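You operate a simulated robot arm through the tools that you are given. There is no shell and no other tool.

You are at the controls of a simulated robot arm. One attempt, no reset.

JOB
Swap the jig's valve for the yellow-banded one and clamp it.
Fine: The valves stand open, caps in the parts tray. Free both jig clamps first, stand the black-banded valve on the bench, seat the new one square, lock both clamps. Set down upright: what you pick out.

Only the result counts: the job must be done as asked and must still hold three seconds after the hand-in. Knocking over, shifting, dropping, spilling or breaking anything else fails it. Lids that push on must go on centred and level and be pressed home; caps that screw on are set level and turned clockwise until they are tight.

ROBOT AND FRAMES
A 7-joint arm with a two-finger gripper, fixed in place. Base frame: the origin is at the foot of the arm, x ahead of it, y to its left, z up; the work surface is at about z = 930. Units: mm, rad, N and s.
With the tool pointing down near the work surface it reaches from about 320 to 760 mm from the base axis. Its first joint turns from -2.897 to 2.897 rad. Payload 1.71 kg.
The TCP is the grasp point between the finger pads, 20 mm short of the fingertips. In the tool frame z runs along the fingers and y along their closing line. The gripper opens to 96 mm. The gripper's body begins 113 mm behind the TCP.
Orientation is that of the tool frame in the base frame, as a unit quaternion [w, x, y, z]. With the fingers straight down and closing along the base's y, the tool's x points along the base's -x, its y along +y and its z along -z.

CONTROLS
- The arm moves only by the tool move_arm. Its arguments are lists of equal length, an entry for each row: "jaw": the finger opening in cm, from 0 to 9.6; "dp": the shift along the tool's x, y, z in units of 50 mm (1.0 is 50 mm), a list of three; "rotation": the turn, a rotation vector about the tool's x, y, z in units of 4 degrees (1.0 is 4 degrees), a list of three. In form: {"jaw": [jaw, ...], "dp": [[x, y, z], ...], "rotation": [[ax, ay, az], ...]}. A call has 1 to 20 rows; each row shifts and turns the commanded pose from where the row before left it, along the tool's axes as they then stand. A call with a number of a shift or a turn outside -1 to 1 is refused whole. A row lasts 0.2 s, in which the tool goes at most 50 mm and 0.15 rad; a call with a longer step from one row to the next is refused whole, and so is a gripper value outside its range. A pose out of reach is approached as far as the arm can. The call stops where the force on the tool passes 50 N (or 10 N more than at its start, if that is more) or the arm is blocked; 0.2 s more then pass. The fingers move at their own pace (about 153 mm/s each) and stop on an object; they squeeze with about 33 N. The grip force told is the motor's: it shows also when the fingers shut on nothing. Time passes only in rows, and 0.2 s behind the last, so rows that do not move let the fingers close. It gives the time, the measured TCP pose, the force on the tool (base axes), the opening and the grip force at its end, in the units of the frame above (readings bear some noise), with the torque about the TCP (base axes, N m) and any sound that the robot's microphone picked up.
- Cameras (640 x 400 px; columns grow to the right, rows downward): "scene" is fixed at [412.9, -656.3, 1750.9]; the picture's right is [1.00, 0.03, 0.00], its down [0.02, -0.55, -0.83] and it looks along [-0.03, 0.83, -0.55] (base axes); focal length 321 px, centre (320, 200). "wrist" rides on the gripper at [66, 14, -145] in the tool frame; the picture's right is [-0.21, 0.98, 0.00], its down [-0.88, -0.18, -0.45] and it looks along [-0.44, -0.09, 0.90] (tool axes); focal length 275 px, centre (320, 200). There is no depth. A picture from a camera that has moved, and an enlarged one, comes with that camera's place and axes in the base frame and with its lens. The place of the scene camera against the robot may be out by one fixed shift of up to 25 mm in any direction.
- grab_frame(camera): a new picture of that camera. The clock stands still meanwhile.
- lift_body(by): slides the trunk up (or, below 0, down) by that many mm; the arm rides with it, the base frame stays. It gives what a move gives, with no picture.
- zoom(camera, box): a new picture of the part [left, top, right, bottom] of that camera's present view, enlarged. The clock stands still meanwhile.
- finish_job(): hands the job in; it is judged then, once.

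Places have to be worked out from the pictures, the camera data and where the tool is seen. Open the gripper and draw the arm clear of the work before you hand the job in, unless the task says otherwise.

The tools are called after "Request:" as name(argument=value, ...) on one line, values as JSON. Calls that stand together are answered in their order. move_arm: Moves the arm, as the interface text tells. Its arguments: {"type":"object","properties":{"jaw":{"type":"array"},"dp":{"type":"array"},"rotation":{"type":"array"}},"required":["jaw","dp","rotation"]} The other tools are called the same way: lift_body (by) slides the trunk up or down; grab_frame (camera) takes a picture; zoom (camera, box) takes an enlarged picture of a part of a camera's view; finish_job () hands the job in.

At the start:

```text
time: 0.0
tcp_pos: [335.9, 345.8, 1387.1]
orientation: [-0.001, 0.0, 1.0, 0.0]
contact_force: [0.4, 0.2, 1.0]
moment: [-0.04, -0.01, 0.0]
opening: 96.1
gripper_force: 0.0
trunk travel left (down, up): [-325.0, 61.0]
```

scene: 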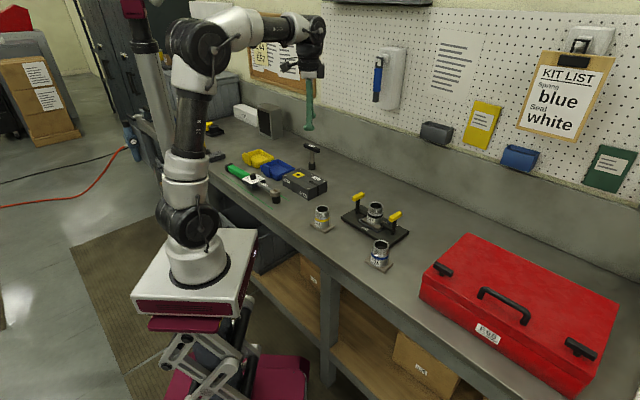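
wrist: 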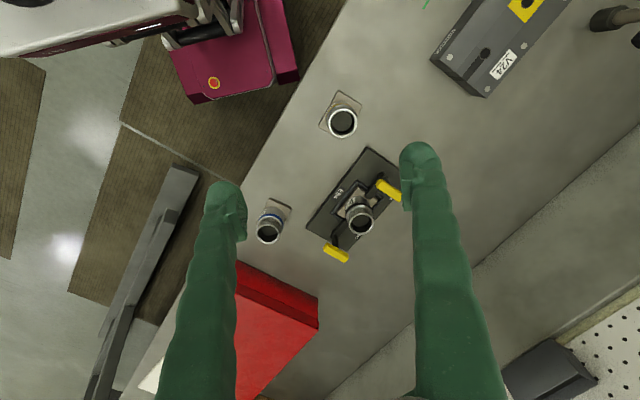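

I see the jig in the middle with two yellow toggle clamps and two loose valves nearby. I'll zoom in on both cameras to identify the parts.

Request:
zoom(camera="scene", box=[290, 170, 430, 280])

Request:
zoom(camera="wrist", box=[240, 80, 420, 280])

Request:
zoom(camera="scene", box=[200, 130, 340, 220])

```text
3.64 times, centred on (360, 225) of scene
camera zoom: at [412.9, -656.3, 1750.9], right [1.0, 0.03, 0.0], down [0.02, -0.55, -0.83], along [-0.03, 0.83, -0.55], focal length 1167 px, centre (174, 109)
```

zoom: 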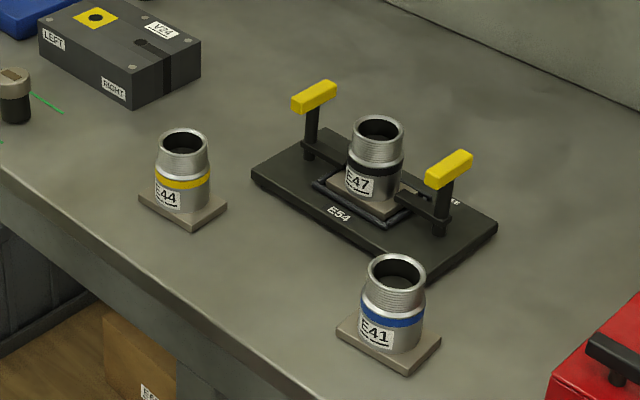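

```text
2.00 times, centred on (330, 180) of wrist
camera zoom: at [270.5, 361.5, 1532.3], right [0.21, 0.98, 0.0], down [0.88, -0.18, 0.44], along [0.43, -0.09, -0.9], focal length 551 px, centre (300, 240)
```

zoom: 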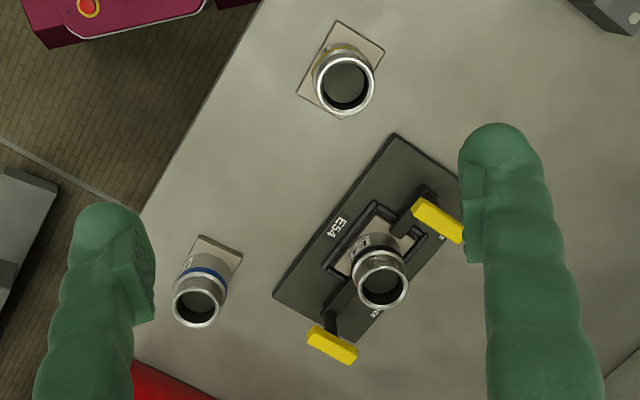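

```text
4.44 times, centred on (270, 175) of scene
camera zoom: at [412.9, -656.3, 1750.9], right [1.0, 0.03, 0.0], down [0.02, -0.55, -0.83], along [-0.03, 0.83, -0.55], focal length 1426 px, centre (542, 311)
```

zoom: 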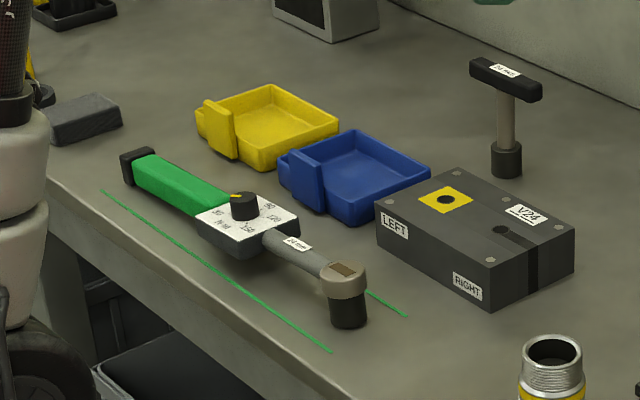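

The jig holds E47 (black band), the yellow-banded one is E44 at about (371, 383), and the jig is near (590, 388). I'll bring the wrist camera closer for a good look at the jig and its clamps.

Request:
move_arm(jaw=[9.6, 9.6, 9.6, 9.6, 9.6, 9.6], dp=[[-0.512, 0.264, 0.688], [-0.512, 0.264, 0.688], [-0.512, 0.264, 0.688], [-0.512, 0.264, 0.688], [-0.512, 0.264, 0.688], [0, 0, 0]], rotation=[[0, 0, 0], [0, 0, 0], [0, 0, 0], [0, 0, 0], [0, 0, 0], [0, 0, 0]])

Request:
grab_frame(camera="wrist")

Request:
grab_frame(camera="scene")

```text
time: 1.4
tcp_pos: [448.6, 412.9, 1221.1]
orientation: [0.008, 0.0, 1.0, 0.001]
contact_force: [-0.3, -0.6, 0.5]
moment: [0.01, -0.02, -0.02]
opening: 95.9
gripper_force: 0.0
trunk travel left (down, up): [-325.0, 61.0]
```

```text
taken
camera wrist: at [380.4, 427.5, 1365.1], right [0.21, 0.98, 0.0], down [0.87, -0.18, 0.46], along [0.45, -0.09, -0.89], focal length 275 px, centre (320, 200)
```

wrist: 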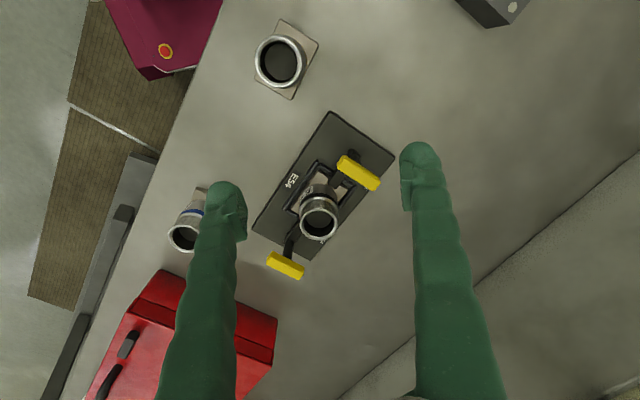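

```text
taken
```

scene: 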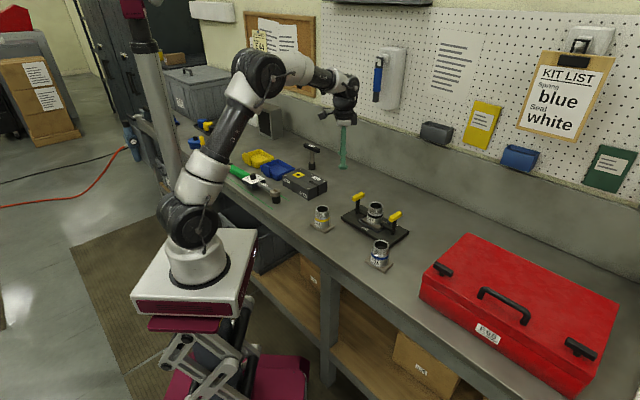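

The arm tracks well. I'll zoom in on the jig in both views to understand the clamps.

Request:
zoom(camera="wrist", box=[240, 100, 410, 290])

Request:
zoom(camera="scene", box=[335, 180, 415, 250])

```text
2.11 times, centred on (325, 195) of wrist
camera zoom: at [380.4, 427.5, 1365.1], right [0.21, 0.98, 0.0], down [0.87, -0.18, 0.46], along [0.45, -0.09, -0.89], focal length 580 px, centre (310, 210)
```

zoom: 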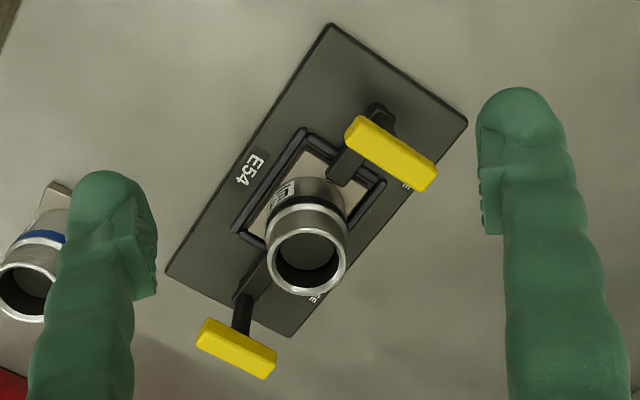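

```text
5.71 times, centred on (375, 215) of scene
camera zoom: at [412.9, -656.3, 1750.9], right [1.0, 0.03, 0.0], down [0.02, -0.55, -0.83], along [-0.03, 0.83, -0.55], focal length 1834 px, centre (6, 114)
```

zoom: 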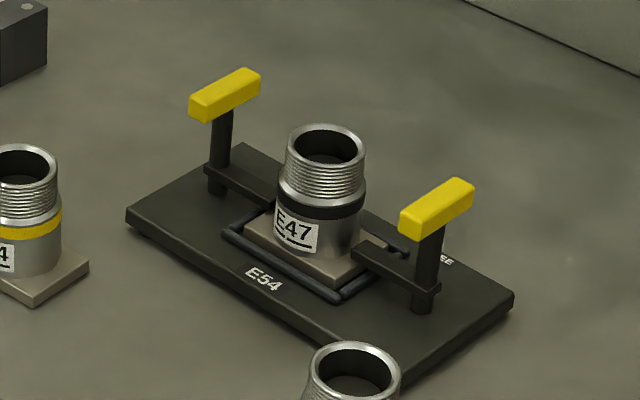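

The jig plate is centred near (587, 383) with its long axis at −45°, and the handle crossbars are at roughly (520, 450) and (648, 319) at z≈1035. I'll come lower and turn the tool −45° about vertical so the jaw line matches the jig's short axis, then read the plate markings.

Request:
move_arm(jaw=[9.6, 9.6, 9.6, 9.6, 9.6, 9.6, 9.6, 9.6, 9.6, 9.6, 9.6, 9.6, 9.6, 9.6, 9.6, 9.6], dp=[[-0.56, 0.347, 0.54], [-0.56, 0.347, 0.54], [-0.56, 0.347, 0.54], [0, 0, 0], [0, 0, 0], [0, 0, 0], [0, 0, 0], [0, 0, 0], [0, 0, 0], [0, 0, 0], [0, 0, 0], [0, 0, 0], [0, 0, 0], [0, 0, 0], [0, 0, 0], [0, 0, 0]], rotation=[[0, 0, 0], [0, 0, 0], [0, 0, 0], [0, 0, 0.9375], [0, 0, 0.9375], [0, 0, 0.9375], [0, 0, 0.9375], [0, 0, 0.9375], [0, 0, 0.9375], [0, 0, 0.9375], [0, 0, 0.9375], [0, 0, 0.9375], [0, 0, 0.9375], [0, 0, 0.9375], [0, 0, 0.9375], [0, 0, 0]])

Request:
grab_frame(camera="wrist")

```text
time: 4.8
tcp_pos: [531.8, 466.4, 1141.1]
orientation: [0.006, 0.383, 0.924, 0.003]
contact_force: [-0.3, -0.3, -0.5]
moment: [-0.02, 0.02, 0.01]
opening: 96.2
gripper_force: 0.2
trunk travel left (down, up): [-325.0, 61.0]
```

```text
taken
camera wrist: at [492.9, 523.0, 1285.0], right [0.84, 0.55, 0.01], down [0.48, -0.75, 0.45], along [0.26, -0.37, -0.89], focal length 275 px, centre (320, 200)
```

wrist: 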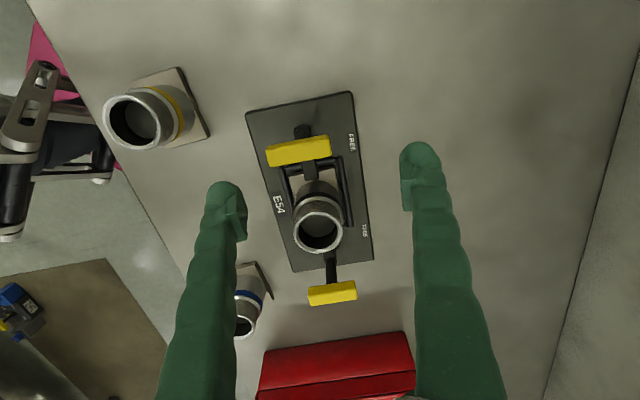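

Request:
zoom(camera="wrist", box=[240, 85, 400, 185])

Request:
zoom(camera="wrist", box=[250, 190, 410, 310])

Request:
zoom(camera="scene", box=[340, 185, 380, 215])

Request:
zoom(camera="scene", box=[375, 205, 415, 240])

```text
4.00 times, centred on (320, 135) of wrist
camera zoom: at [492.9, 523.0, 1285.0], right [0.84, 0.55, 0.01], down [0.48, -0.75, 0.45], along [0.26, -0.37, -0.89], focal length 1101 px, centre (320, 460)
```

zoom: 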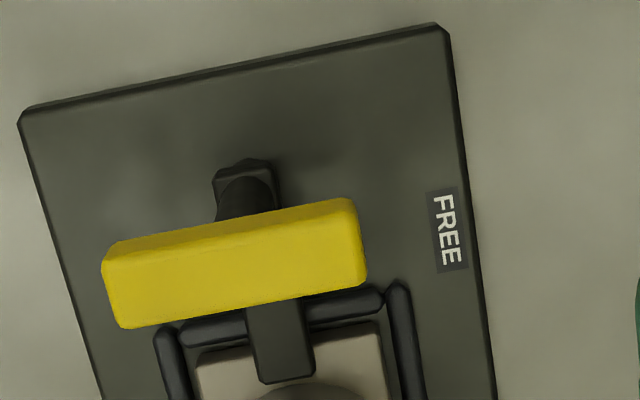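

```text
3.33 times, centred on (330, 250) of wrist
camera zoom: at [492.9, 523.0, 1285.0], right [0.84, 0.55, 0.01], down [0.48, -0.75, 0.45], along [0.26, -0.37, -0.89], focal length 918 px, centre (287, 33)
```

zoom: 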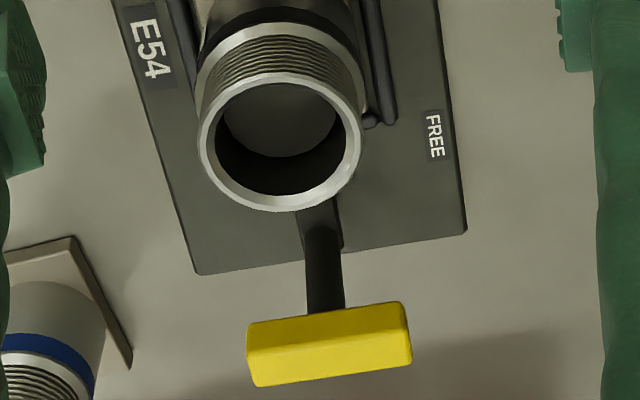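

```text
13.33 times, centred on (360, 200) of scene
camera zoom: at [412.9, -656.3, 1750.9], right [1.0, 0.03, 0.0], down [0.02, -0.55, -0.83], along [-0.03, 0.83, -0.55], focal length 4280 px, centre (-213, 200)
```

zoom: 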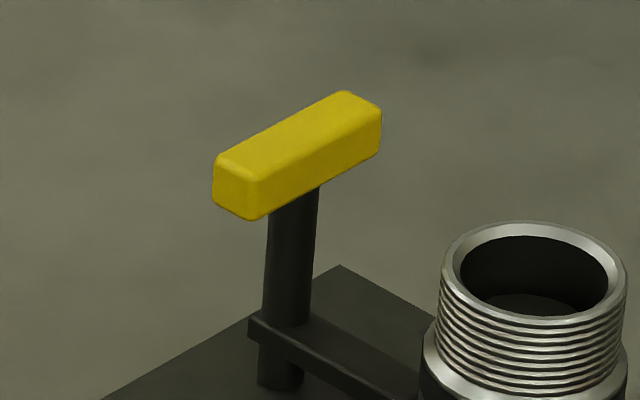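

```text
11.43 times, centred on (395, 222) of scene
camera zoom: at [412.9, -656.3, 1750.9], right [1.0, 0.03, 0.0], down [0.02, -0.55, -0.83], along [-0.03, 0.83, -0.55], focal length 3668 px, centre (-537, -57)
```

zoom: 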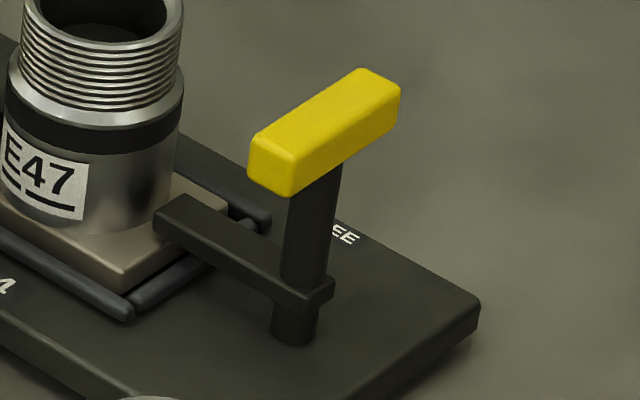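

The "FREE" labels sit beside each post on the +x+y side, so these are swing clamps: the T-handle post turns about vertical. Clamp 1's post is near (520, 450) and turns counter-clockwise to free; clamp 2's is near (653, 316) and turns clockwise. I'll turn the tool another −90° so the jaws can grip across clamp 1's T-bar.

Request:
move_arm(jaw=[6, 6, 6, 6, 6, 6, 6, 6, 6, 6, 6, 6, 6, 6, 6, 6, 6, 6, 6, 6], dp=[[0, 0, 0], [0, 0, 0], [0, 0, 0], [0, 0, 0], [0, 0, 0], [0, 0, 0], [0, 0, 0], [0, 0, 0], [0, 0, 0], [0, 0, 0], [0, 0, 0], [0, 0, 0], [0, 0, 0], [0, 0, 0], [0, 0, 0], [0, 0, 0], [0, 0, 0], [0, 0, 0], [0, 0, 0], [0, 0, 0]], rotation=[[0, 0, 1], [0, 0, 1], [0, 0, 1], [0, 0, 1], [0, 0, 1], [0, 0, 1], [0, 0, 1], [0, 0, 1], [0, 0, 1], [0, 0, 1], [0, 0, 1], [0, 0, 1], [0, 0, 1], [0, 0, 1], [0, 0, 1], [0, 0, 1], [0, 0, 1], [0, 0, 1], [0, 0, 1], [0, 0, 1]])

Request:
move_arm(jaw=[6, 6, 6, 6, 6], dp=[[0, 0, 0], [0, 0, 0], [0, 0, 0], [0, 0, 0], [0, 0, 0]], rotation=[[0, 0, 1], [0, 0, 1], [0, 0, 0.5], [0, 0, 0], [0, 0, 0]])

Request:
grab_frame(camera="wrist")

Request:
grab_frame(camera="scene")

```text
time: 9.0
tcp_pos: [531.4, 466.5, 1141.7]
orientation: [0.002, 0.887, 0.462, 0.007]
contact_force: [-0.5, -0.4, 0.5]
moment: [-0.03, 0.02, 0.01]
opening: 60.0
gripper_force: 0.1
trunk travel left (down, up): [-325.0, 61.0]
```

```text
time: 10.2
tcp_pos: [531.3, 466.2, 1140.3]
orientation: [0.002, 0.924, 0.383, 0.006]
contact_force: [-0.5, -0.2, 0.2]
moment: [0.0, -0.04, -0.01]
opening: 60.0
gripper_force: 0.1
trunk travel left (down, up): [-325.0, 61.0]
```

```text
taken
camera wrist: at [585.8, 503.6, 1287.4], right [0.55, -0.84, 0.01], down [-0.76, -0.49, 0.43], along [-0.36, -0.24, -0.9], focal length 275 px, centre (320, 200)
```

wrist: 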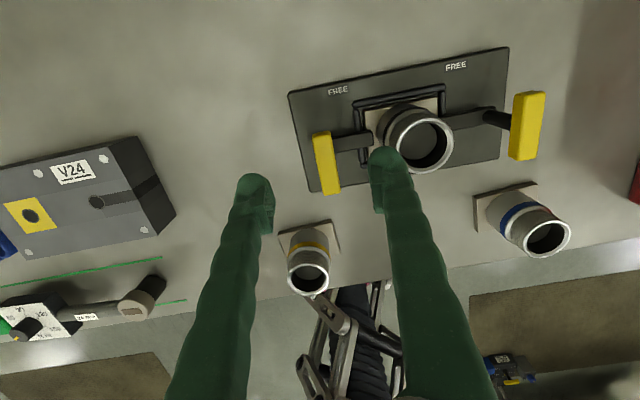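

```text
taken
```

scene: 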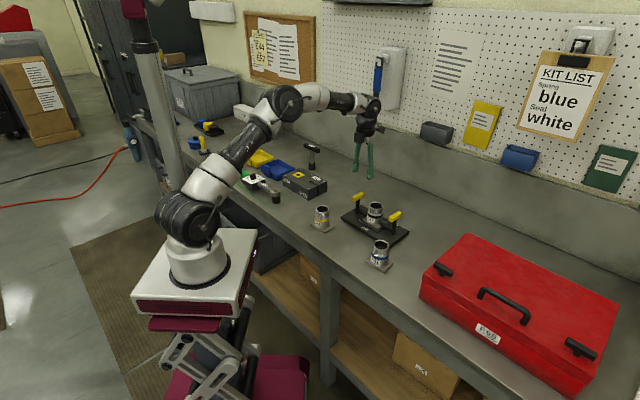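

Orientation reached; both images agree on clamp 1's bar centre at about (520.5, 451). I'll move above it and down to TCP z≈1065, then check the alignment.

Request:
move_arm(jaw=[6, 6, 6, 6, 6], dp=[[-0.368, 0.062, 0], [0, 0, 0.5], [0, 0, 0.5], [0, 0, 0.5], [0, 0, 0]], rotation=[[0, 0, 0], [0, 0, 0], [0, 0, 0], [0, 0, 0], [0, 0, 0]])

Request:
grab_frame(camera="wrist")

Request:
zoom(camera="scene", box=[320, 150, 420, 250])

```text
time: 11.4
tcp_pos: [521.2, 449.8, 1063.7]
orientation: [0.002, 0.924, 0.383, 0.005]
contact_force: [-0.5, 0.4, 0.3]
moment: [0.0, -0.05, 0.0]
opening: 59.9
gripper_force: 0.1
trunk travel left (down, up): [-325.0, 61.0]
```

```text
taken
camera wrist: at [575.7, 487.2, 1209.5], right [0.55, -0.84, 0.01], down [-0.76, -0.49, 0.43], along [-0.36, -0.24, -0.9], focal length 275 px, centre (320, 200)
```

wrist: 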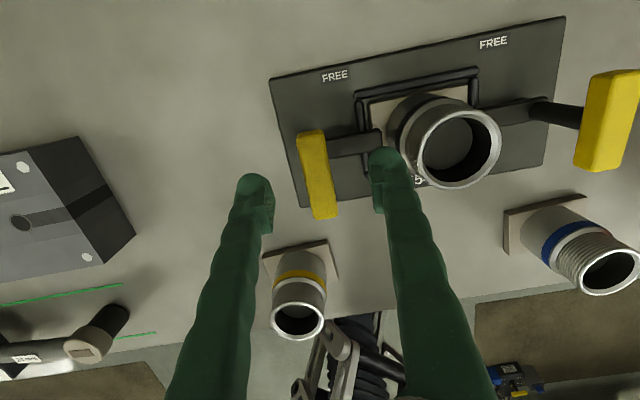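

```text
4.00 times, centred on (370, 200) of scene
camera zoom: at [412.9, -656.3, 1750.9], right [1.0, 0.03, 0.0], down [0.02, -0.55, -0.83], along [-0.03, 0.83, -0.55], focal length 1284 px, centre (120, 200)
```

zoom: 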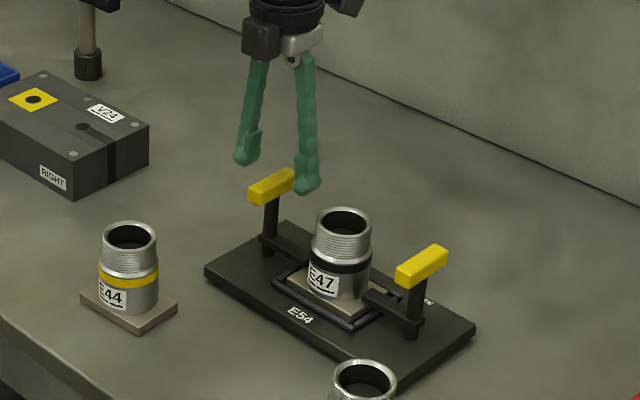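

The bar is centred between the fingers within ~2 mm. I'll lower to TCP z≈1025 around the bar and close.

Request:
move_arm(jaw=[6, 6, 6, 0.5, 0.5, 0.5], dp=[[0, -0.038, 0.38], [0, 0, 0.39], [0, 0, 0], [0, 0, 0], [0, 0, 0], [0, 0, 0]], rotation=[[0, 0, 0], [0, 0, 0], [0, 0, 0], [0, 0, 0], [0, 0, 0], [0, 0, 0]])

Request:
grab_frame(camera="wrist")

Request:
zoom(camera="scene", box=[320, 150, 420, 250])

```text
time: 12.8
tcp_pos: [520.4, 451.7, 1024.7]
orientation: [0.003, 0.924, 0.383, 0.007]
contact_force: [3.3, -4.8, -0.5]
moment: [0.13, 0.01, 0.03]
opening: 14.1
gripper_force: 32.9
trunk travel left (down, up): [-325.0, 61.0]
```

```text
taken
camera wrist: at [575.2, 488.6, 1170.6], right [0.55, -0.84, 0.01], down [-0.76, -0.49, 0.43], along [-0.36, -0.24, -0.9], focal length 275 px, centre (320, 200)
```

wrist: 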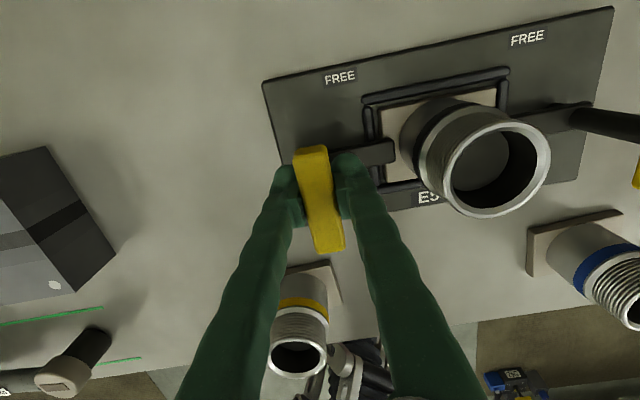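

```text
4.00 times, centred on (370, 200) of scene
camera zoom: at [412.9, -656.3, 1750.9], right [1.0, 0.03, 0.0], down [0.02, -0.55, -0.83], along [-0.03, 0.83, -0.55], focal length 1284 px, centre (120, 200)
```

zoom: 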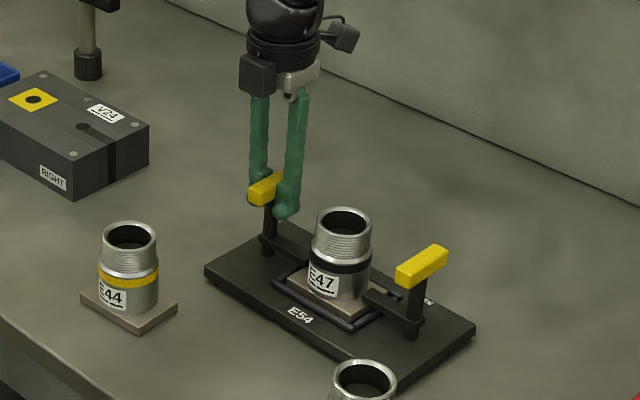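

The bar is gripped (14 mm wide). I'll turn it counter-clockwise (tool −z) by 20° first and read the torque.

Request:
move_arm(jaw=[0.5, 0.5, 0.5, 0.5, 0.5, 0.5], dp=[[0, 0.03, 0], [0, 0, 0], [0, 0, 0], [0, 0, 0], [0, 0, 0], [0, 0, 0]], rotation=[[0, 0, -1], [0, 0, -1], [0, 0, -1], [0, 0, -1], [0, 0, -1], [0, 0, 0]])

Request:
grab_frame(camera="wrist")

```text
time: 14.2
tcp_pos: [521.2, 450.7, 1024.6]
orientation: [0.004, 0.843, 0.538, 0.004]
contact_force: [-3.0, 3.0, -0.2]
moment: [0.41, 0.03, -0.01]
opening: 13.7
gripper_force: 33.3
trunk travel left (down, up): [-325.0, 61.0]
```

```text
taken
camera wrist: at [559.2, 506.3, 1170.3], right [0.8, -0.6, 0.01], down [-0.54, -0.72, 0.44], along [-0.26, -0.36, -0.9], focal length 275 px, centre (320, 200)
```

wrist: 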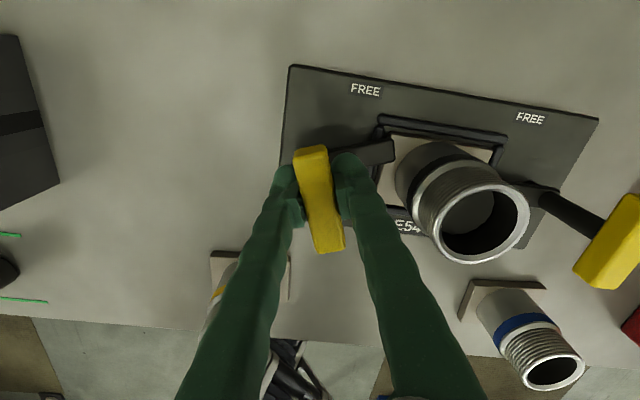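

The clamp turns easily with the grip. I'll continue another 45° in the same direction.

Request:
move_arm(jaw=[0.5, 0.5, 0.5, 0.5, 0.5, 0.5, 0.5, 0.5, 0.5, 0.5, 0.5, 0.5], dp=[[0, 0, 0], [0, 0, 0], [0, 0, 0], [0, 0, 0], [0, 0, 0], [0, 0, 0], [0, 0, 0], [0, 0, 0], [0, 0, 0], [0, 0, 0], [0, 0, 0], [0, 0, 0]], rotation=[[0, 0, -1], [0, 0, -1], [0, 0, -1], [0, 0, -1], [0, 0, -1], [0, 0, -1], [0, 0, -1], [0, 0, -1], [0, 0, -1], [0, 0, -1], [0, 0, -1], [0, 0, 0]])

Request:
grab_frame(camera="wrist")

Request:
zoom(camera="scene", box=[320, 150, 420, 250])

```text
time: 16.8
tcp_pos: [521.1, 452.7, 1025.8]
orientation: [0.007, 0.581, 0.814, 0.003]
contact_force: [-10.0, 11.7, 0.5]
moment: [0.09, 0.31, -0.03]
opening: 14.1
gripper_force: 33.0
trunk travel left (down, up): [-325.0, 61.0]
```

```text
taken
camera wrist: at [510.8, 520.0, 1170.9], right [0.99, 0.13, 0.01], down [0.11, -0.89, 0.45], along [0.07, -0.44, -0.89], focal length 275 px, centre (320, 200)
```

wrist: 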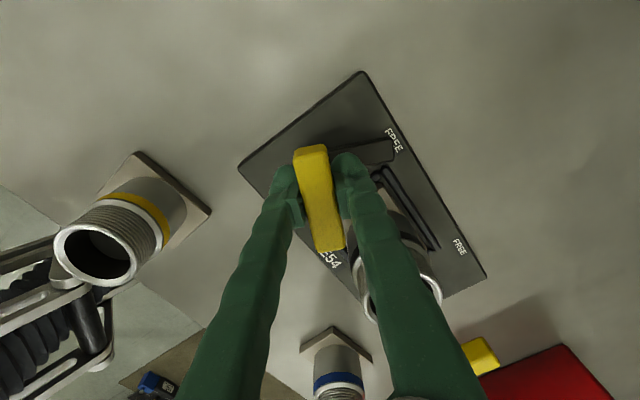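

```text
4.00 times, centred on (370, 200) of scene
camera zoom: at [412.9, -656.3, 1750.9], right [1.0, 0.03, 0.0], down [0.02, -0.55, -0.83], along [-0.03, 0.83, -0.55], focal length 1284 px, centre (120, 200)
```

zoom: 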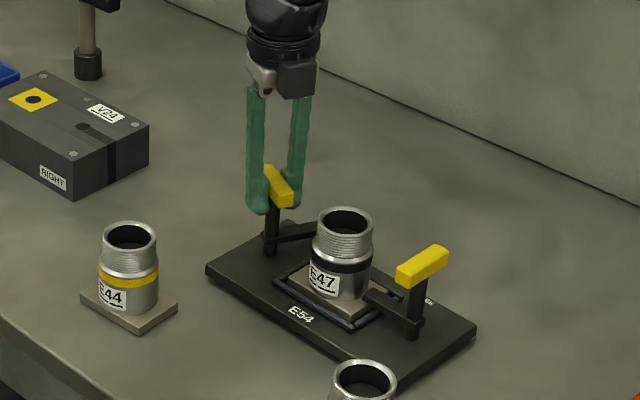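

Rotated 64°, with the arm over the FREE label and no stop yet. I'll relieve the small side load and go on to about 90°, watching for a stop.

Request:
move_arm(jaw=[0.5, 0.5, 0.5, 0.5, 0.5, 0.5, 0.5, 0.5], dp=[[0.04, -0.015, 0], [0, 0, 0], [0, 0, 0], [0, 0, 0], [0, 0, 0], [0, 0, 0], [0, 0, 0], [0, 0, 0]], rotation=[[0, 0, -1], [0, 0, -1], [0, 0, -1], [0, 0, -1], [0, 0, -1], [0, 0, -1], [0, 0, -0.5], [0, 0, 0]])

Request:
grab_frame(camera="wrist")

Request:
zoom(camera="scene", box=[320, 150, 420, 250])

```text
time: 18.6
tcp_pos: [520.2, 452.1, 1026.1]
orientation: [0.006, 0.383, 0.924, 0.003]
contact_force: [-3.6, 0.0, -0.3]
moment: [-0.22, 0.01, -0.26]
opening: 14.1
gripper_force: 33.4
trunk travel left (down, up): [-325.0, 61.0]
```

```text
taken
camera wrist: at [482.1, 509.5, 1170.6], right [0.84, 0.55, 0.01], down [0.48, -0.75, 0.45], along [0.26, -0.37, -0.89], focal length 275 px, centre (320, 200)
```

wrist: 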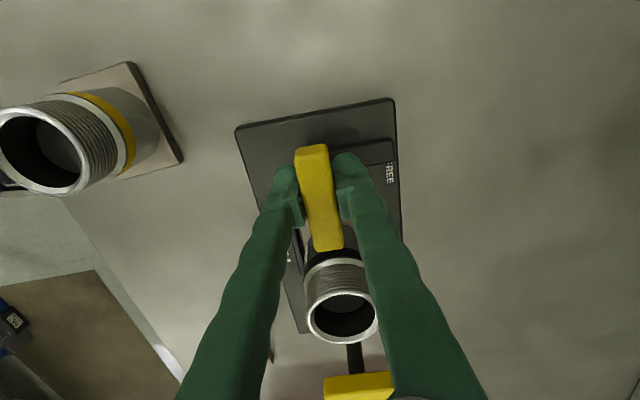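

```text
4.00 times, centred on (370, 200) of scene
camera zoom: at [412.9, -656.3, 1750.9], right [1.0, 0.03, 0.0], down [0.02, -0.55, -0.83], along [-0.03, 0.83, -0.55], focal length 1284 px, centre (120, 200)
```

zoom: 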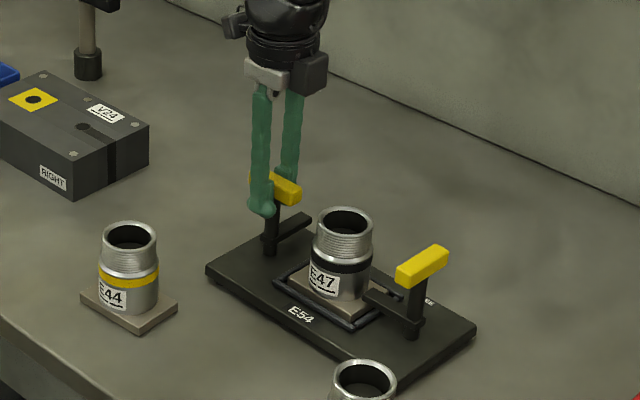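

Clamp 1 is at 90° with its arm over the plate side, and a small resisting torque suggests the stop. I'll release, rise, and travel to above clamp 2 along the jig's long axis.

Request:
move_arm(jaw=[5, 5, 5, 5, 5, 6, 6, 6, 6, 6, 6], dp=[[0, 0, 0], [0, 0, 0], [0, 0, -0.8], [0, 0, -0.8], [0, 0, -0.7], [-0.76, 0, 0], [-0.76, 0, 0], [-0.76, 0, 0], [-0.76, 0, 0], [-0.76, 0, 0], [0, 0, 0]], rotation=[[0, 0, 0], [0, 0, 0], [0, 0, 0], [0, 0, 0], [0, 0, 0], [0, 0, 0], [0, 0, 0], [0, 0, 0], [0, 0, 0], [0, 0, 0], [0, 0, 0]])

Request:
move_arm(jaw=[6, 6, 6, 6, 6, 6, 6, 6, 6, 6, 6, 6, 6, 6, 6, 6, 6, 6, 6, 6], dp=[[0, 0, 0], [0, 0, 0], [0, 0, 0], [0, 0, 0], [0, 0, 0], [0, 0, 0], [0, 0, 0], [0, 0, 0], [0, 0, 0], [0, 0, 0], [0, 0, 0], [0, 0, 0], [0, 0, 0], [0, 0, 0], [0, 0, 0], [0, 0, 0], [0, 0, 0], [0, 0, 0], [0, 0, 0], [0, 0, 0]], rotation=[[0, 0, -1], [0, 0, -1], [0, 0, -1], [0, 0, -1], [0, 0, -1], [0, 0, -1], [0, 0, -1], [0, 0, -1], [0, 0, -1], [0, 0, -1], [0, 0, -1], [0, 0, -1], [0, 0, -1], [0, 0, -1], [0, 0, -1], [0, 0, -1], [0, 0, -1], [0, 0, -1], [0, 0, -1], [0, 0, -1]])

Request:
grab_frame(camera="wrist")

Request:
grab_frame(camera="scene")

```text
time: 21.1
tcp_pos: [633.0, 314.1, 1157.7]
orientation: [0.015, 0.382, 0.924, 0.007]
contact_force: [-0.4, -0.7, -0.2]
moment: [0.04, -0.12, 0.01]
opening: 60.0
gripper_force: 0.0
trunk travel left (down, up): [-325.0, 61.0]
stopped in row 11: the arm was blocked; the commanded pose is now the measured one
```

```text
time: 25.3
tcp_pos: [637.1, 313.2, 1155.3]
orientation: [0.013, -0.301, 0.954, -0.005]
contact_force: [-0.5, 0.0, 0.3]
moment: [-0.03, 0.03, -0.03]
opening: 60.0
gripper_force: 0.1
trunk travel left (down, up): [-325.0, 61.0]
```

```text
taken
camera wrist: at [571.3, 288.1, 1297.7], right [-0.39, 0.92, -0.01], down [0.81, 0.35, 0.47], along [0.43, 0.18, -0.88], focal length 275 px, centre (320, 200)
```

wrist: 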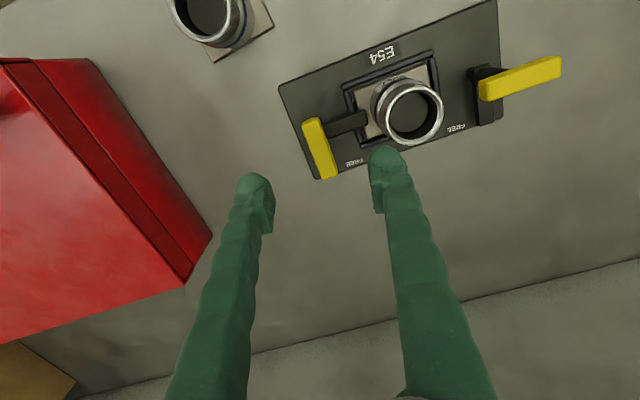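

```text
taken
```

scene: 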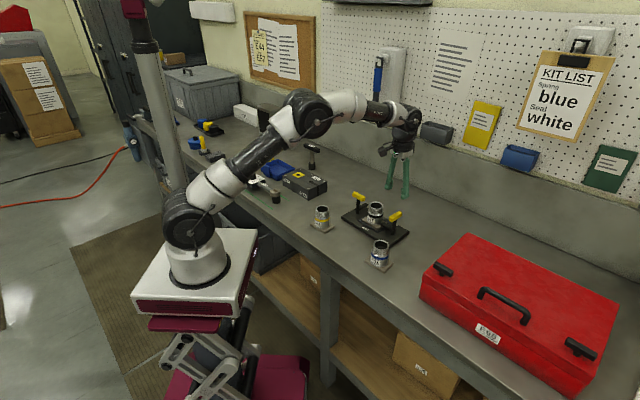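

Reach was limited at that height, since the wrist is well above the shoulder; raising the trunk will help. I'll lift the body 60 mm, then finish the rotation and come down.

Request:
lift_body(by=60)

Request:
move_arm(jaw=[6, 6, 6, 6, 6, 6], dp=[[0, 0, 0.6], [0, 0, 0.6], [0, 0, 0.6], [0, 0, 0], [0, 0, 0], [0, 0, 0]], rotation=[[0, 0, -1], [0, 0, -1], [0, 0, -0.5], [0, 0, 0], [0, 0, 0], [0, 0, 0]])

Request:
grab_frame(camera="wrist")

```text
time: 26.3
tcp_pos: [635.8, 314.4, 1215.1]
orientation: [0.013, -0.301, 0.954, -0.005]
contact_force: [-1.2, 0.3, 0.2]
moment: [0.0, -0.03, 0.0]
opening: 59.8
gripper_force: 0.0
trunk travel left (down, up): [-385.0, 1.0]
```

```text
time: 27.7
tcp_pos: [639.2, 314.2, 1125.7]
orientation: [0.013, -0.383, 0.924, -0.005]
contact_force: [-0.5, 0.0, 0.3]
moment: [-0.01, -0.01, -0.01]
opening: 60.0
gripper_force: 0.1
trunk travel left (down, up): [-385.0, 1.0]
```

```text
taken
camera wrist: at [578.8, 278.7, 1268.9], right [-0.55, 0.84, -0.01], down [0.74, 0.49, 0.47], along [0.4, 0.24, -0.88], focal length 275 px, centre (320, 200)
```

wrist: 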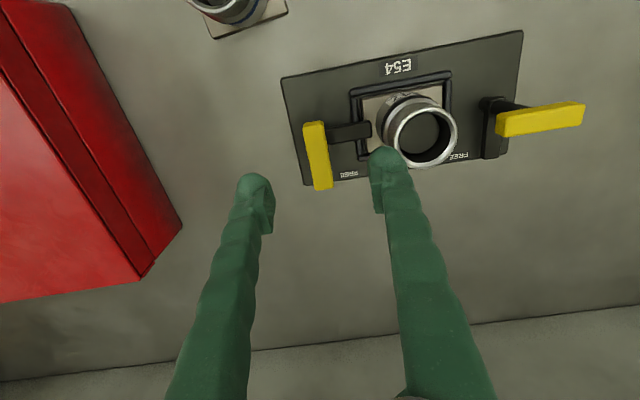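

The bar of clamp 2 is at about (651, 318). I'll remove the ~1.5° tilt, shift over it, descend to z≈1063 and look again.

Request:
move_arm(jaw=[6, 6, 6, 6, 6], dp=[[-0.228, -0.12, 0], [0, 0, 0.6], [0, 0, 0.64], [0, 0, 0], [0, 0, 0]], rotation=[[-0.275, 0.29, 0], [0, 0, 0], [0, 0, 0], [0, 0, 0], [0, 0, 0]])

Request:
grab_frame(camera="wrist")

Request:
zoom(camera="scene", box=[320, 150, 420, 250])

```text
time: 28.9
tcp_pos: [652.7, 317.4, 1062.1]
orientation: [-0.001, -0.383, 0.924, -0.001]
contact_force: [-0.2, 0.3, 0.3]
moment: [-0.03, -0.03, -0.03]
opening: 60.0
gripper_force: 0.0
trunk travel left (down, up): [-385.0, 1.0]
```

```text
taken
camera wrist: at [597.3, 281.9, 1207.5], right [-0.55, 0.84, 0.0], down [0.75, 0.49, 0.44], along [0.37, 0.24, -0.9], focal length 275 px, centre (320, 200)
```

wrist: 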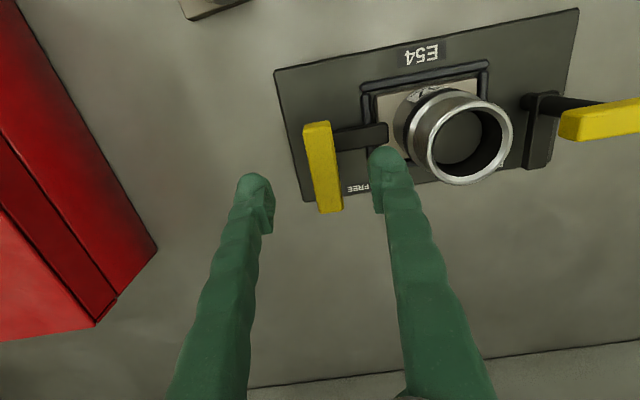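

```text
4.00 times, centred on (370, 200) of scene
camera zoom: at [412.9, -656.3, 1750.9], right [1.0, 0.03, 0.0], down [0.02, -0.55, -0.83], along [-0.03, 0.83, -0.55], focal length 1284 px, centre (120, 200)
```

zoom: 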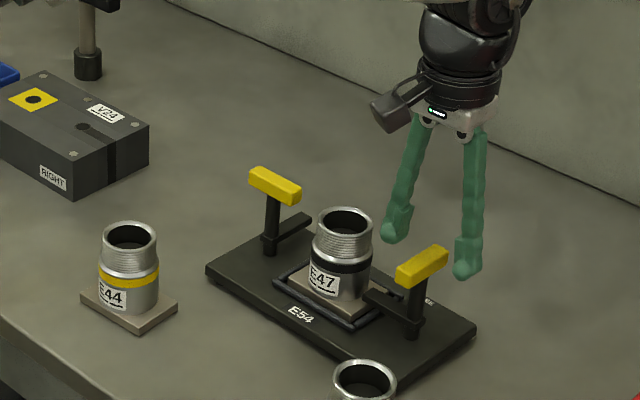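

The bar sits ~3.5 mm along tool +x and ~1.5 mm along +y from the TCP. I'll correct, descend to z≈1025 and close.

Request:
move_arm(jaw=[6, 6, 6, 6, 0.5, 0.5, 0.5], dp=[[0.07, 0.03, 0], [0, 0, 0.38], [0, 0, 0.36], [0, 0, 0], [0, 0, 0], [0, 0, 0], [0, 0, 0]], rotation=[[0, 0, 0], [0, 0, 0], [0, 0, 0], [0, 0, 0], [0, 0, 0], [0, 0, 0], [0, 0, 0]])

Request:
grab_frame(camera="wrist")

```text
time: 30.5
tcp_pos: [646.4, 314.3, 1024.6]
orientation: [0.0, -0.382, 0.924, 0.0]
contact_force: [0.0, -1.0, 0.5]
moment: [0.14, -0.25, -0.19]
opening: 14.3
gripper_force: 32.8
trunk travel left (down, up): [-385.0, 1.0]
```

```text
taken
camera wrist: at [590.4, 280.2, 1170.0], right [-0.55, 0.84, 0.0], down [0.75, 0.49, 0.44], along [0.37, 0.24, -0.9], focal length 275 px, centre (320, 200)
```

wrist: 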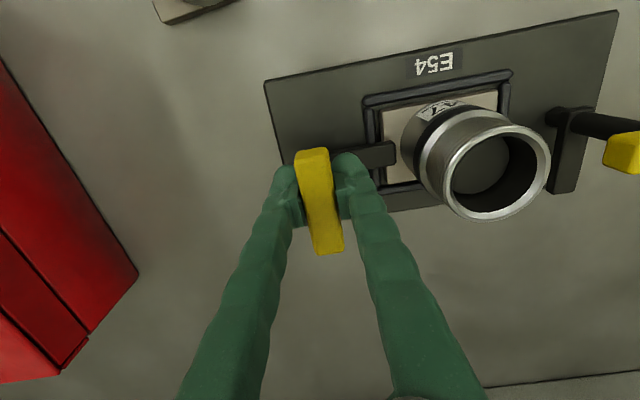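

The grip looks identical to clamp 1's. I'll turn this one clockwise (tool +z), 20° first.

Request:
move_arm(jaw=[0.5, 0.5, 0.5, 0.5, 0.5, 0.5], dp=[[0, 0, 0], [0, 0, 0], [0, 0, 0], [0, 0, 0], [0, 0, 0], [0, 0, 0]], rotation=[[0, 0, 1], [0, 0, 1], [0, 0, 1], [0, 0, 1], [0, 0, 1], [0, 0, 0]])

Request:
grab_frame(camera="wrist")

```text
time: 31.9
tcp_pos: [645.7, 316.3, 1025.0]
orientation: [-0.001, -0.216, 0.976, 0.0]
contact_force: [-10.8, 1.6, -0.4]
moment: [0.12, -0.08, 0.03]
opening: 14.1
gripper_force: 32.9
trunk travel left (down, up): [-385.0, 1.0]
```

```text
taken
camera wrist: at [581.0, 302.5, 1170.1], right [-0.23, 0.97, 0.0], down [0.87, 0.2, 0.44], along [0.43, 0.1, -0.9], focal length 275 px, centre (320, 200)
```

wrist: 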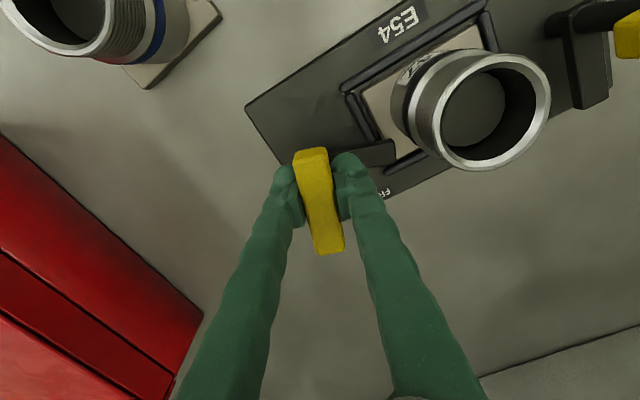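

It turns with the grip; there is a ~10 N side load which I'll ease while continuing 44°.

Request:
move_arm(jaw=[0.5, 0.5, 0.5, 0.5, 0.5, 0.5, 0.5, 0.5, 0.5, 0.5, 0.5, 0.5], dp=[[0.03, 0.02, 0], [0, 0, 0], [0, 0, 0], [0, 0, 0], [0, 0, 0], [0, 0, 0], [0, 0, 0], [0, 0, 0], [0, 0, 0], [0, 0, 0], [0, 0, 0], [0, 0, 0]], rotation=[[0, 0, 1], [0, 0, 1], [0, 0, 1], [0, 0, 1], [0, 0, 1], [0, 0, 1], [0, 0, 1], [0, 0, 1], [0, 0, 1], [0, 0, 1], [0, 0, 1], [0, 0, 0]])

Request:
grab_frame(camera="wrist")

```text
time: 34.5
tcp_pos: [646.1, 319.0, 1024.3]
orientation: [0.001, 0.165, 0.986, 0.0]
contact_force: [-6.1, 11.1, -1.2]
moment: [0.17, 0.24, 0.02]
opening: 13.8
gripper_force: 33.3
trunk travel left (down, up): [-385.0, 1.0]
```

```text
taken
camera wrist: at [588.3, 354.1, 1170.0], right [0.51, 0.86, 0.0], down [0.77, -0.46, 0.45], along [0.38, -0.23, -0.9], focal length 275 px, centre (320, 200)
```

wrist: 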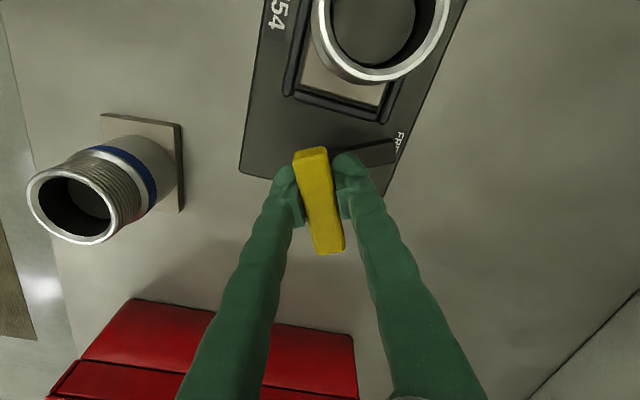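

At 64°, the arm is over FREE. I'll ease the side load and go the rest of the way to ~90°.

Request:
move_arm(jaw=[0.5, 0.5, 0.5, 0.5, 0.5, 0.5, 0.5, 0.5], dp=[[0.03, 0.03, 0], [0, 0, 0], [0, 0, 0], [0, 0, 0], [0, 0, 0], [0, 0, 0], [0, 0, 0], [0, 0, 0]], rotation=[[0, 0, 1], [0, 0, 1], [0, 0, 1], [0, 0, 1], [0, 0, 1], [0, 0, 1], [0, 0, 0.5], [0, 0, 0]])

Request:
grab_frame(camera="wrist")

Request:
zoom(camera="scene", box=[320, 150, 420, 250])

```text
time: 36.3
tcp_pos: [647.3, 319.5, 1024.6]
orientation: [0.001, 0.383, 0.924, 0.0]
contact_force: [8.9, 12.6, 6.5]
moment: [0.0, -0.13, -0.04]
opening: 13.9
gripper_force: 33.2
trunk travel left (down, up): [-385.0, 1.0]
```

```text
taken
camera wrist: at [609.7, 376.7, 1169.9], right [0.84, 0.55, 0.0], down [0.49, -0.75, 0.45], along [0.24, -0.37, -0.9], focal length 275 px, centre (320, 200)
```

wrist: 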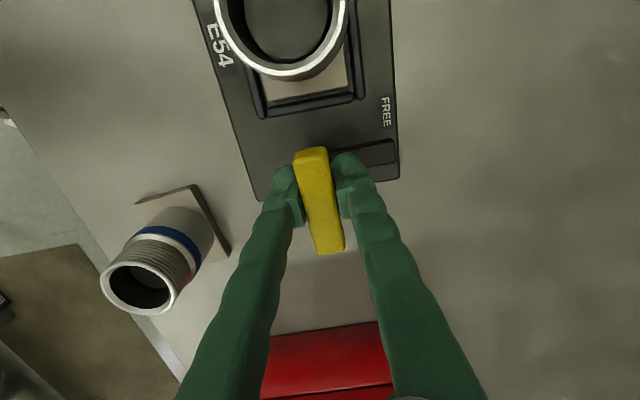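

```text
4.00 times, centred on (370, 200) of scene
camera zoom: at [412.9, -656.3, 1750.9], right [1.0, 0.03, 0.0], down [0.02, -0.55, -0.83], along [-0.03, 0.83, -0.55], focal length 1284 px, centre (120, 200)
```

zoom: 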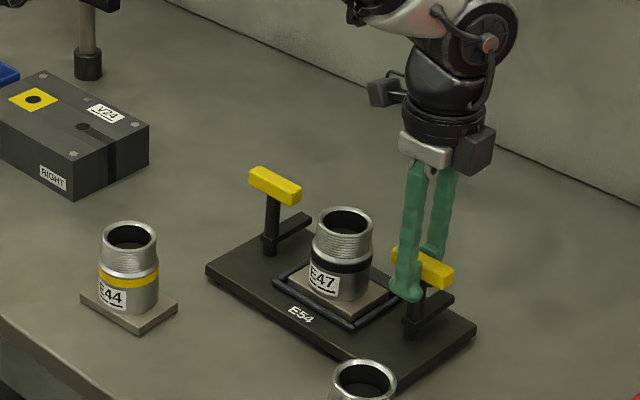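

Both clamps are now free. I'll open, rise, and move over the valve (jig centre from the two posts ≈ (585, 384.5), long axis ≈ −46°), with the jaw line along the short axis.

Request:
move_arm(jaw=[4, 4, 5, 5, 9, 9, 9, 9, 9], dp=[[0, 0, 0], [0, 0, 0], [0, 0, -0.7], [0, 0, -0.7], [0, 0, -0.4], [0.62, 0, 0], [0.62, 0, 0], [0.62, 0, 0], [0, 0, 0]], rotation=[[0, 0, 0], [0, 0, 0], [0, 0, 0], [0, 0, 0], [0, 0, 0], [0, 0, 0.3], [0, 0, 0], [0, 0, 0], [0, 0, 0]])

Request:
grab_frame(camera="wrist")

Request:
zoom(camera="scene", box=[320, 150, 420, 250])

```text
time: 38.3
tcp_pos: [579.1, 383.9, 1112.8]
orientation: [0.0, 0.392, 0.92, -0.001]
contact_force: [-0.4, -0.4, 0.0]
moment: [0.01, 0.02, 0.0]
opening: 90.1
gripper_force: 0.1
trunk travel left (down, up): [-385.0, 1.0]
```

```text
taken
camera wrist: at [543.9, 441.9, 1258.9], right [0.85, 0.53, 0.0], down [0.47, -0.76, 0.44], along [0.23, -0.38, -0.9], focal length 275 px, centre (320, 200)
```

wrist: 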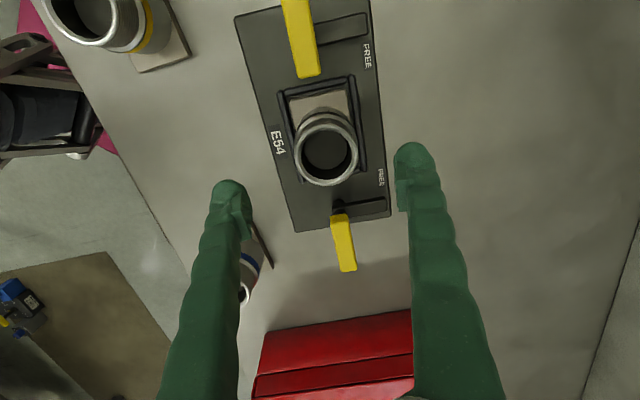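

```text
4.00 times, centred on (370, 200) of scene
camera zoom: at [412.9, -656.3, 1750.9], right [1.0, 0.03, 0.0], down [0.02, -0.55, -0.83], along [-0.03, 0.83, -0.55], focal length 1284 px, centre (120, 200)
```

zoom: 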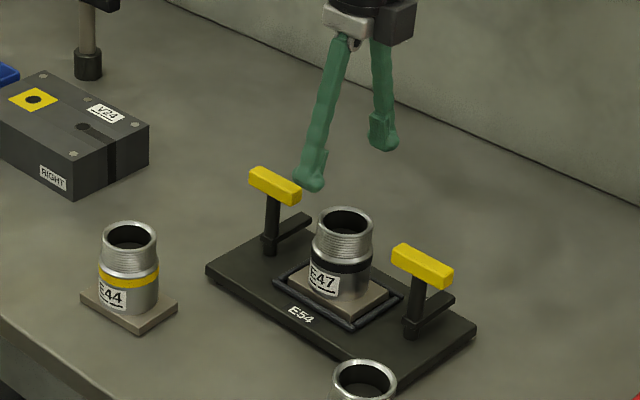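

Let me zoom in on the nest and valve to measure the valve's centre, height and base alignment.

Request:
zoom(camera="wrist", box=[240, 60, 400, 200])

Request:
zoom(camera="scene", box=[380, 205, 420, 245])

Request:
zoom(camera="scene", box=[300, 195, 400, 245])

```text
2.86 times, centred on (320, 130) of wrist
camera zoom: at [543.9, 441.9, 1258.9], right [0.85, 0.53, 0.0], down [0.47, -0.76, 0.44], along [0.23, -0.38, -0.9], focal length 786 px, centre (320, 400)
```

zoom: 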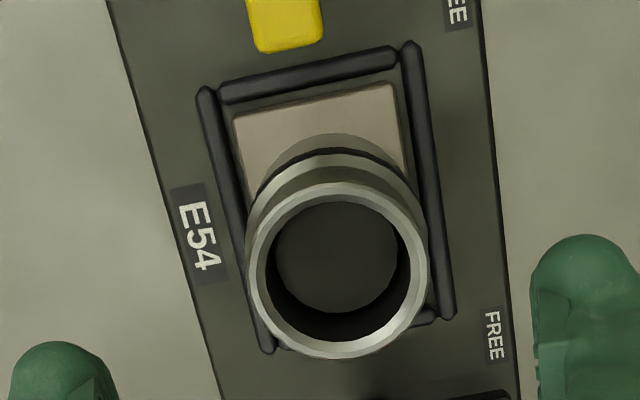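

```text
10.00 times, centred on (400, 225) of scene
camera zoom: at [412.9, -656.3, 1750.9], right [1.0, 0.03, 0.0], down [0.02, -0.55, -0.83], along [-0.03, 0.83, -0.55], focal length 3210 px, centre (-480, -50)
```

zoom: 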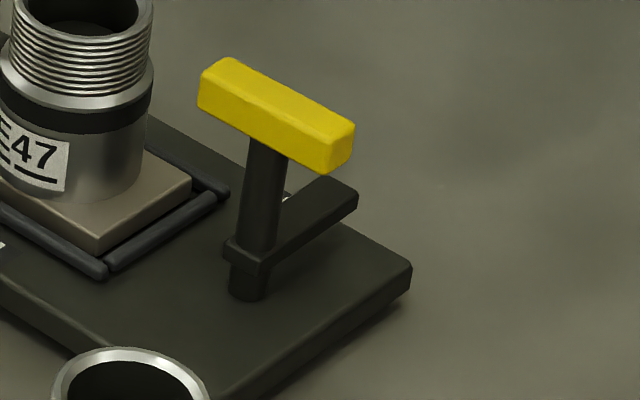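

```text
6.40 times, centred on (350, 220) of scene
camera zoom: at [412.9, -656.3, 1750.9], right [1.0, 0.03, 0.0], down [0.02, -0.55, -0.83], along [-0.03, 0.83, -0.55], focal length 2054 px, centre (128, 72)
```

zoom: 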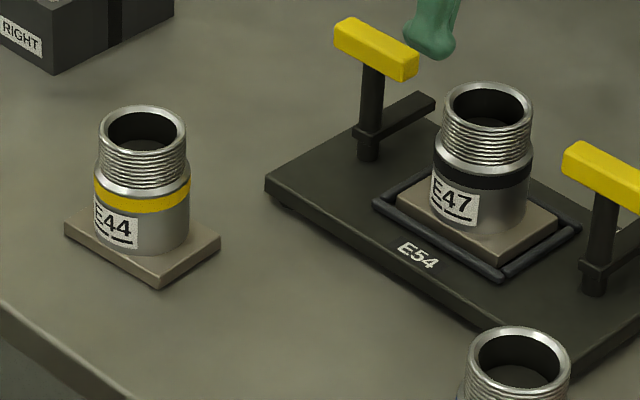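

The nest centre and valve axis agree at about (584.3, 385) with the valve top at z≈1031. I'll centre and descend to z≈1045 for a check.

Request:
move_arm(jaw=[9, 9, 9, 9], dp=[[-0.056, 0.09, 0], [0, 0, 0.7], [0, 0, 0.65], [0, 0, 0]], rotation=[[0, 0, 0], [0, 0, 0], [0, 0, 0], [0, 0, 0]])

Request:
grab_frame(camera="wrist")

Request:
zoom(camera="scene", box=[320, 150, 420, 250])

```text
time: 39.3
tcp_pos: [583.8, 389.0, 1047.2]
orientation: [0.001, 0.392, 0.92, 0.0]
contact_force: [0.2, 0.3, -0.4]
moment: [-0.02, 0.02, 0.0]
opening: 89.8
gripper_force: 0.0
trunk travel left (down, up): [-385.0, 1.0]
```

```text
taken
camera wrist: at [547.7, 447.0, 1191.1], right [0.85, 0.53, 0.0], down [0.47, -0.76, 0.44], along [0.24, -0.38, -0.9], focal length 275 px, centre (320, 200)
```

wrist: 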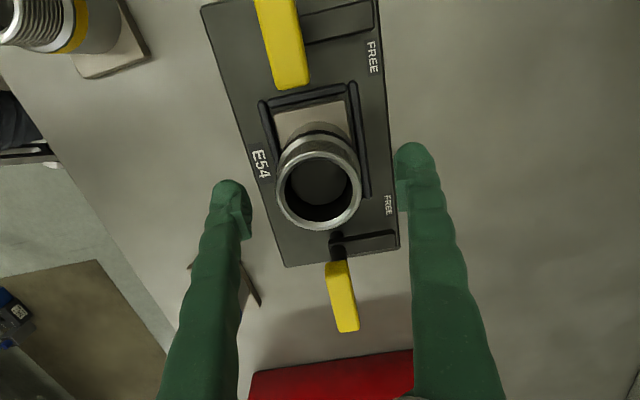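

```text
4.00 times, centred on (370, 200) of scene
camera zoom: at [412.9, -656.3, 1750.9], right [1.0, 0.03, 0.0], down [0.02, -0.55, -0.83], along [-0.03, 0.83, -0.55], focal length 1284 px, centre (120, 200)
```

zoom: 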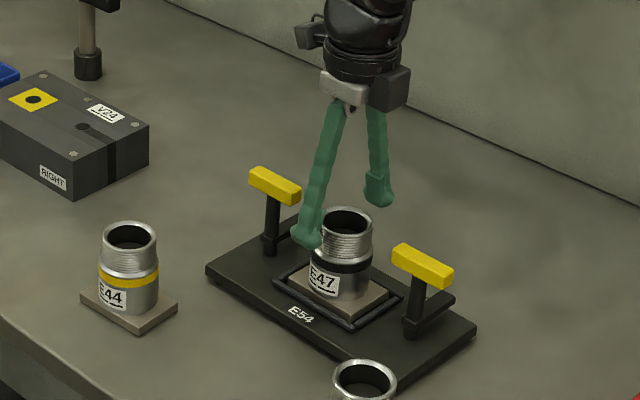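

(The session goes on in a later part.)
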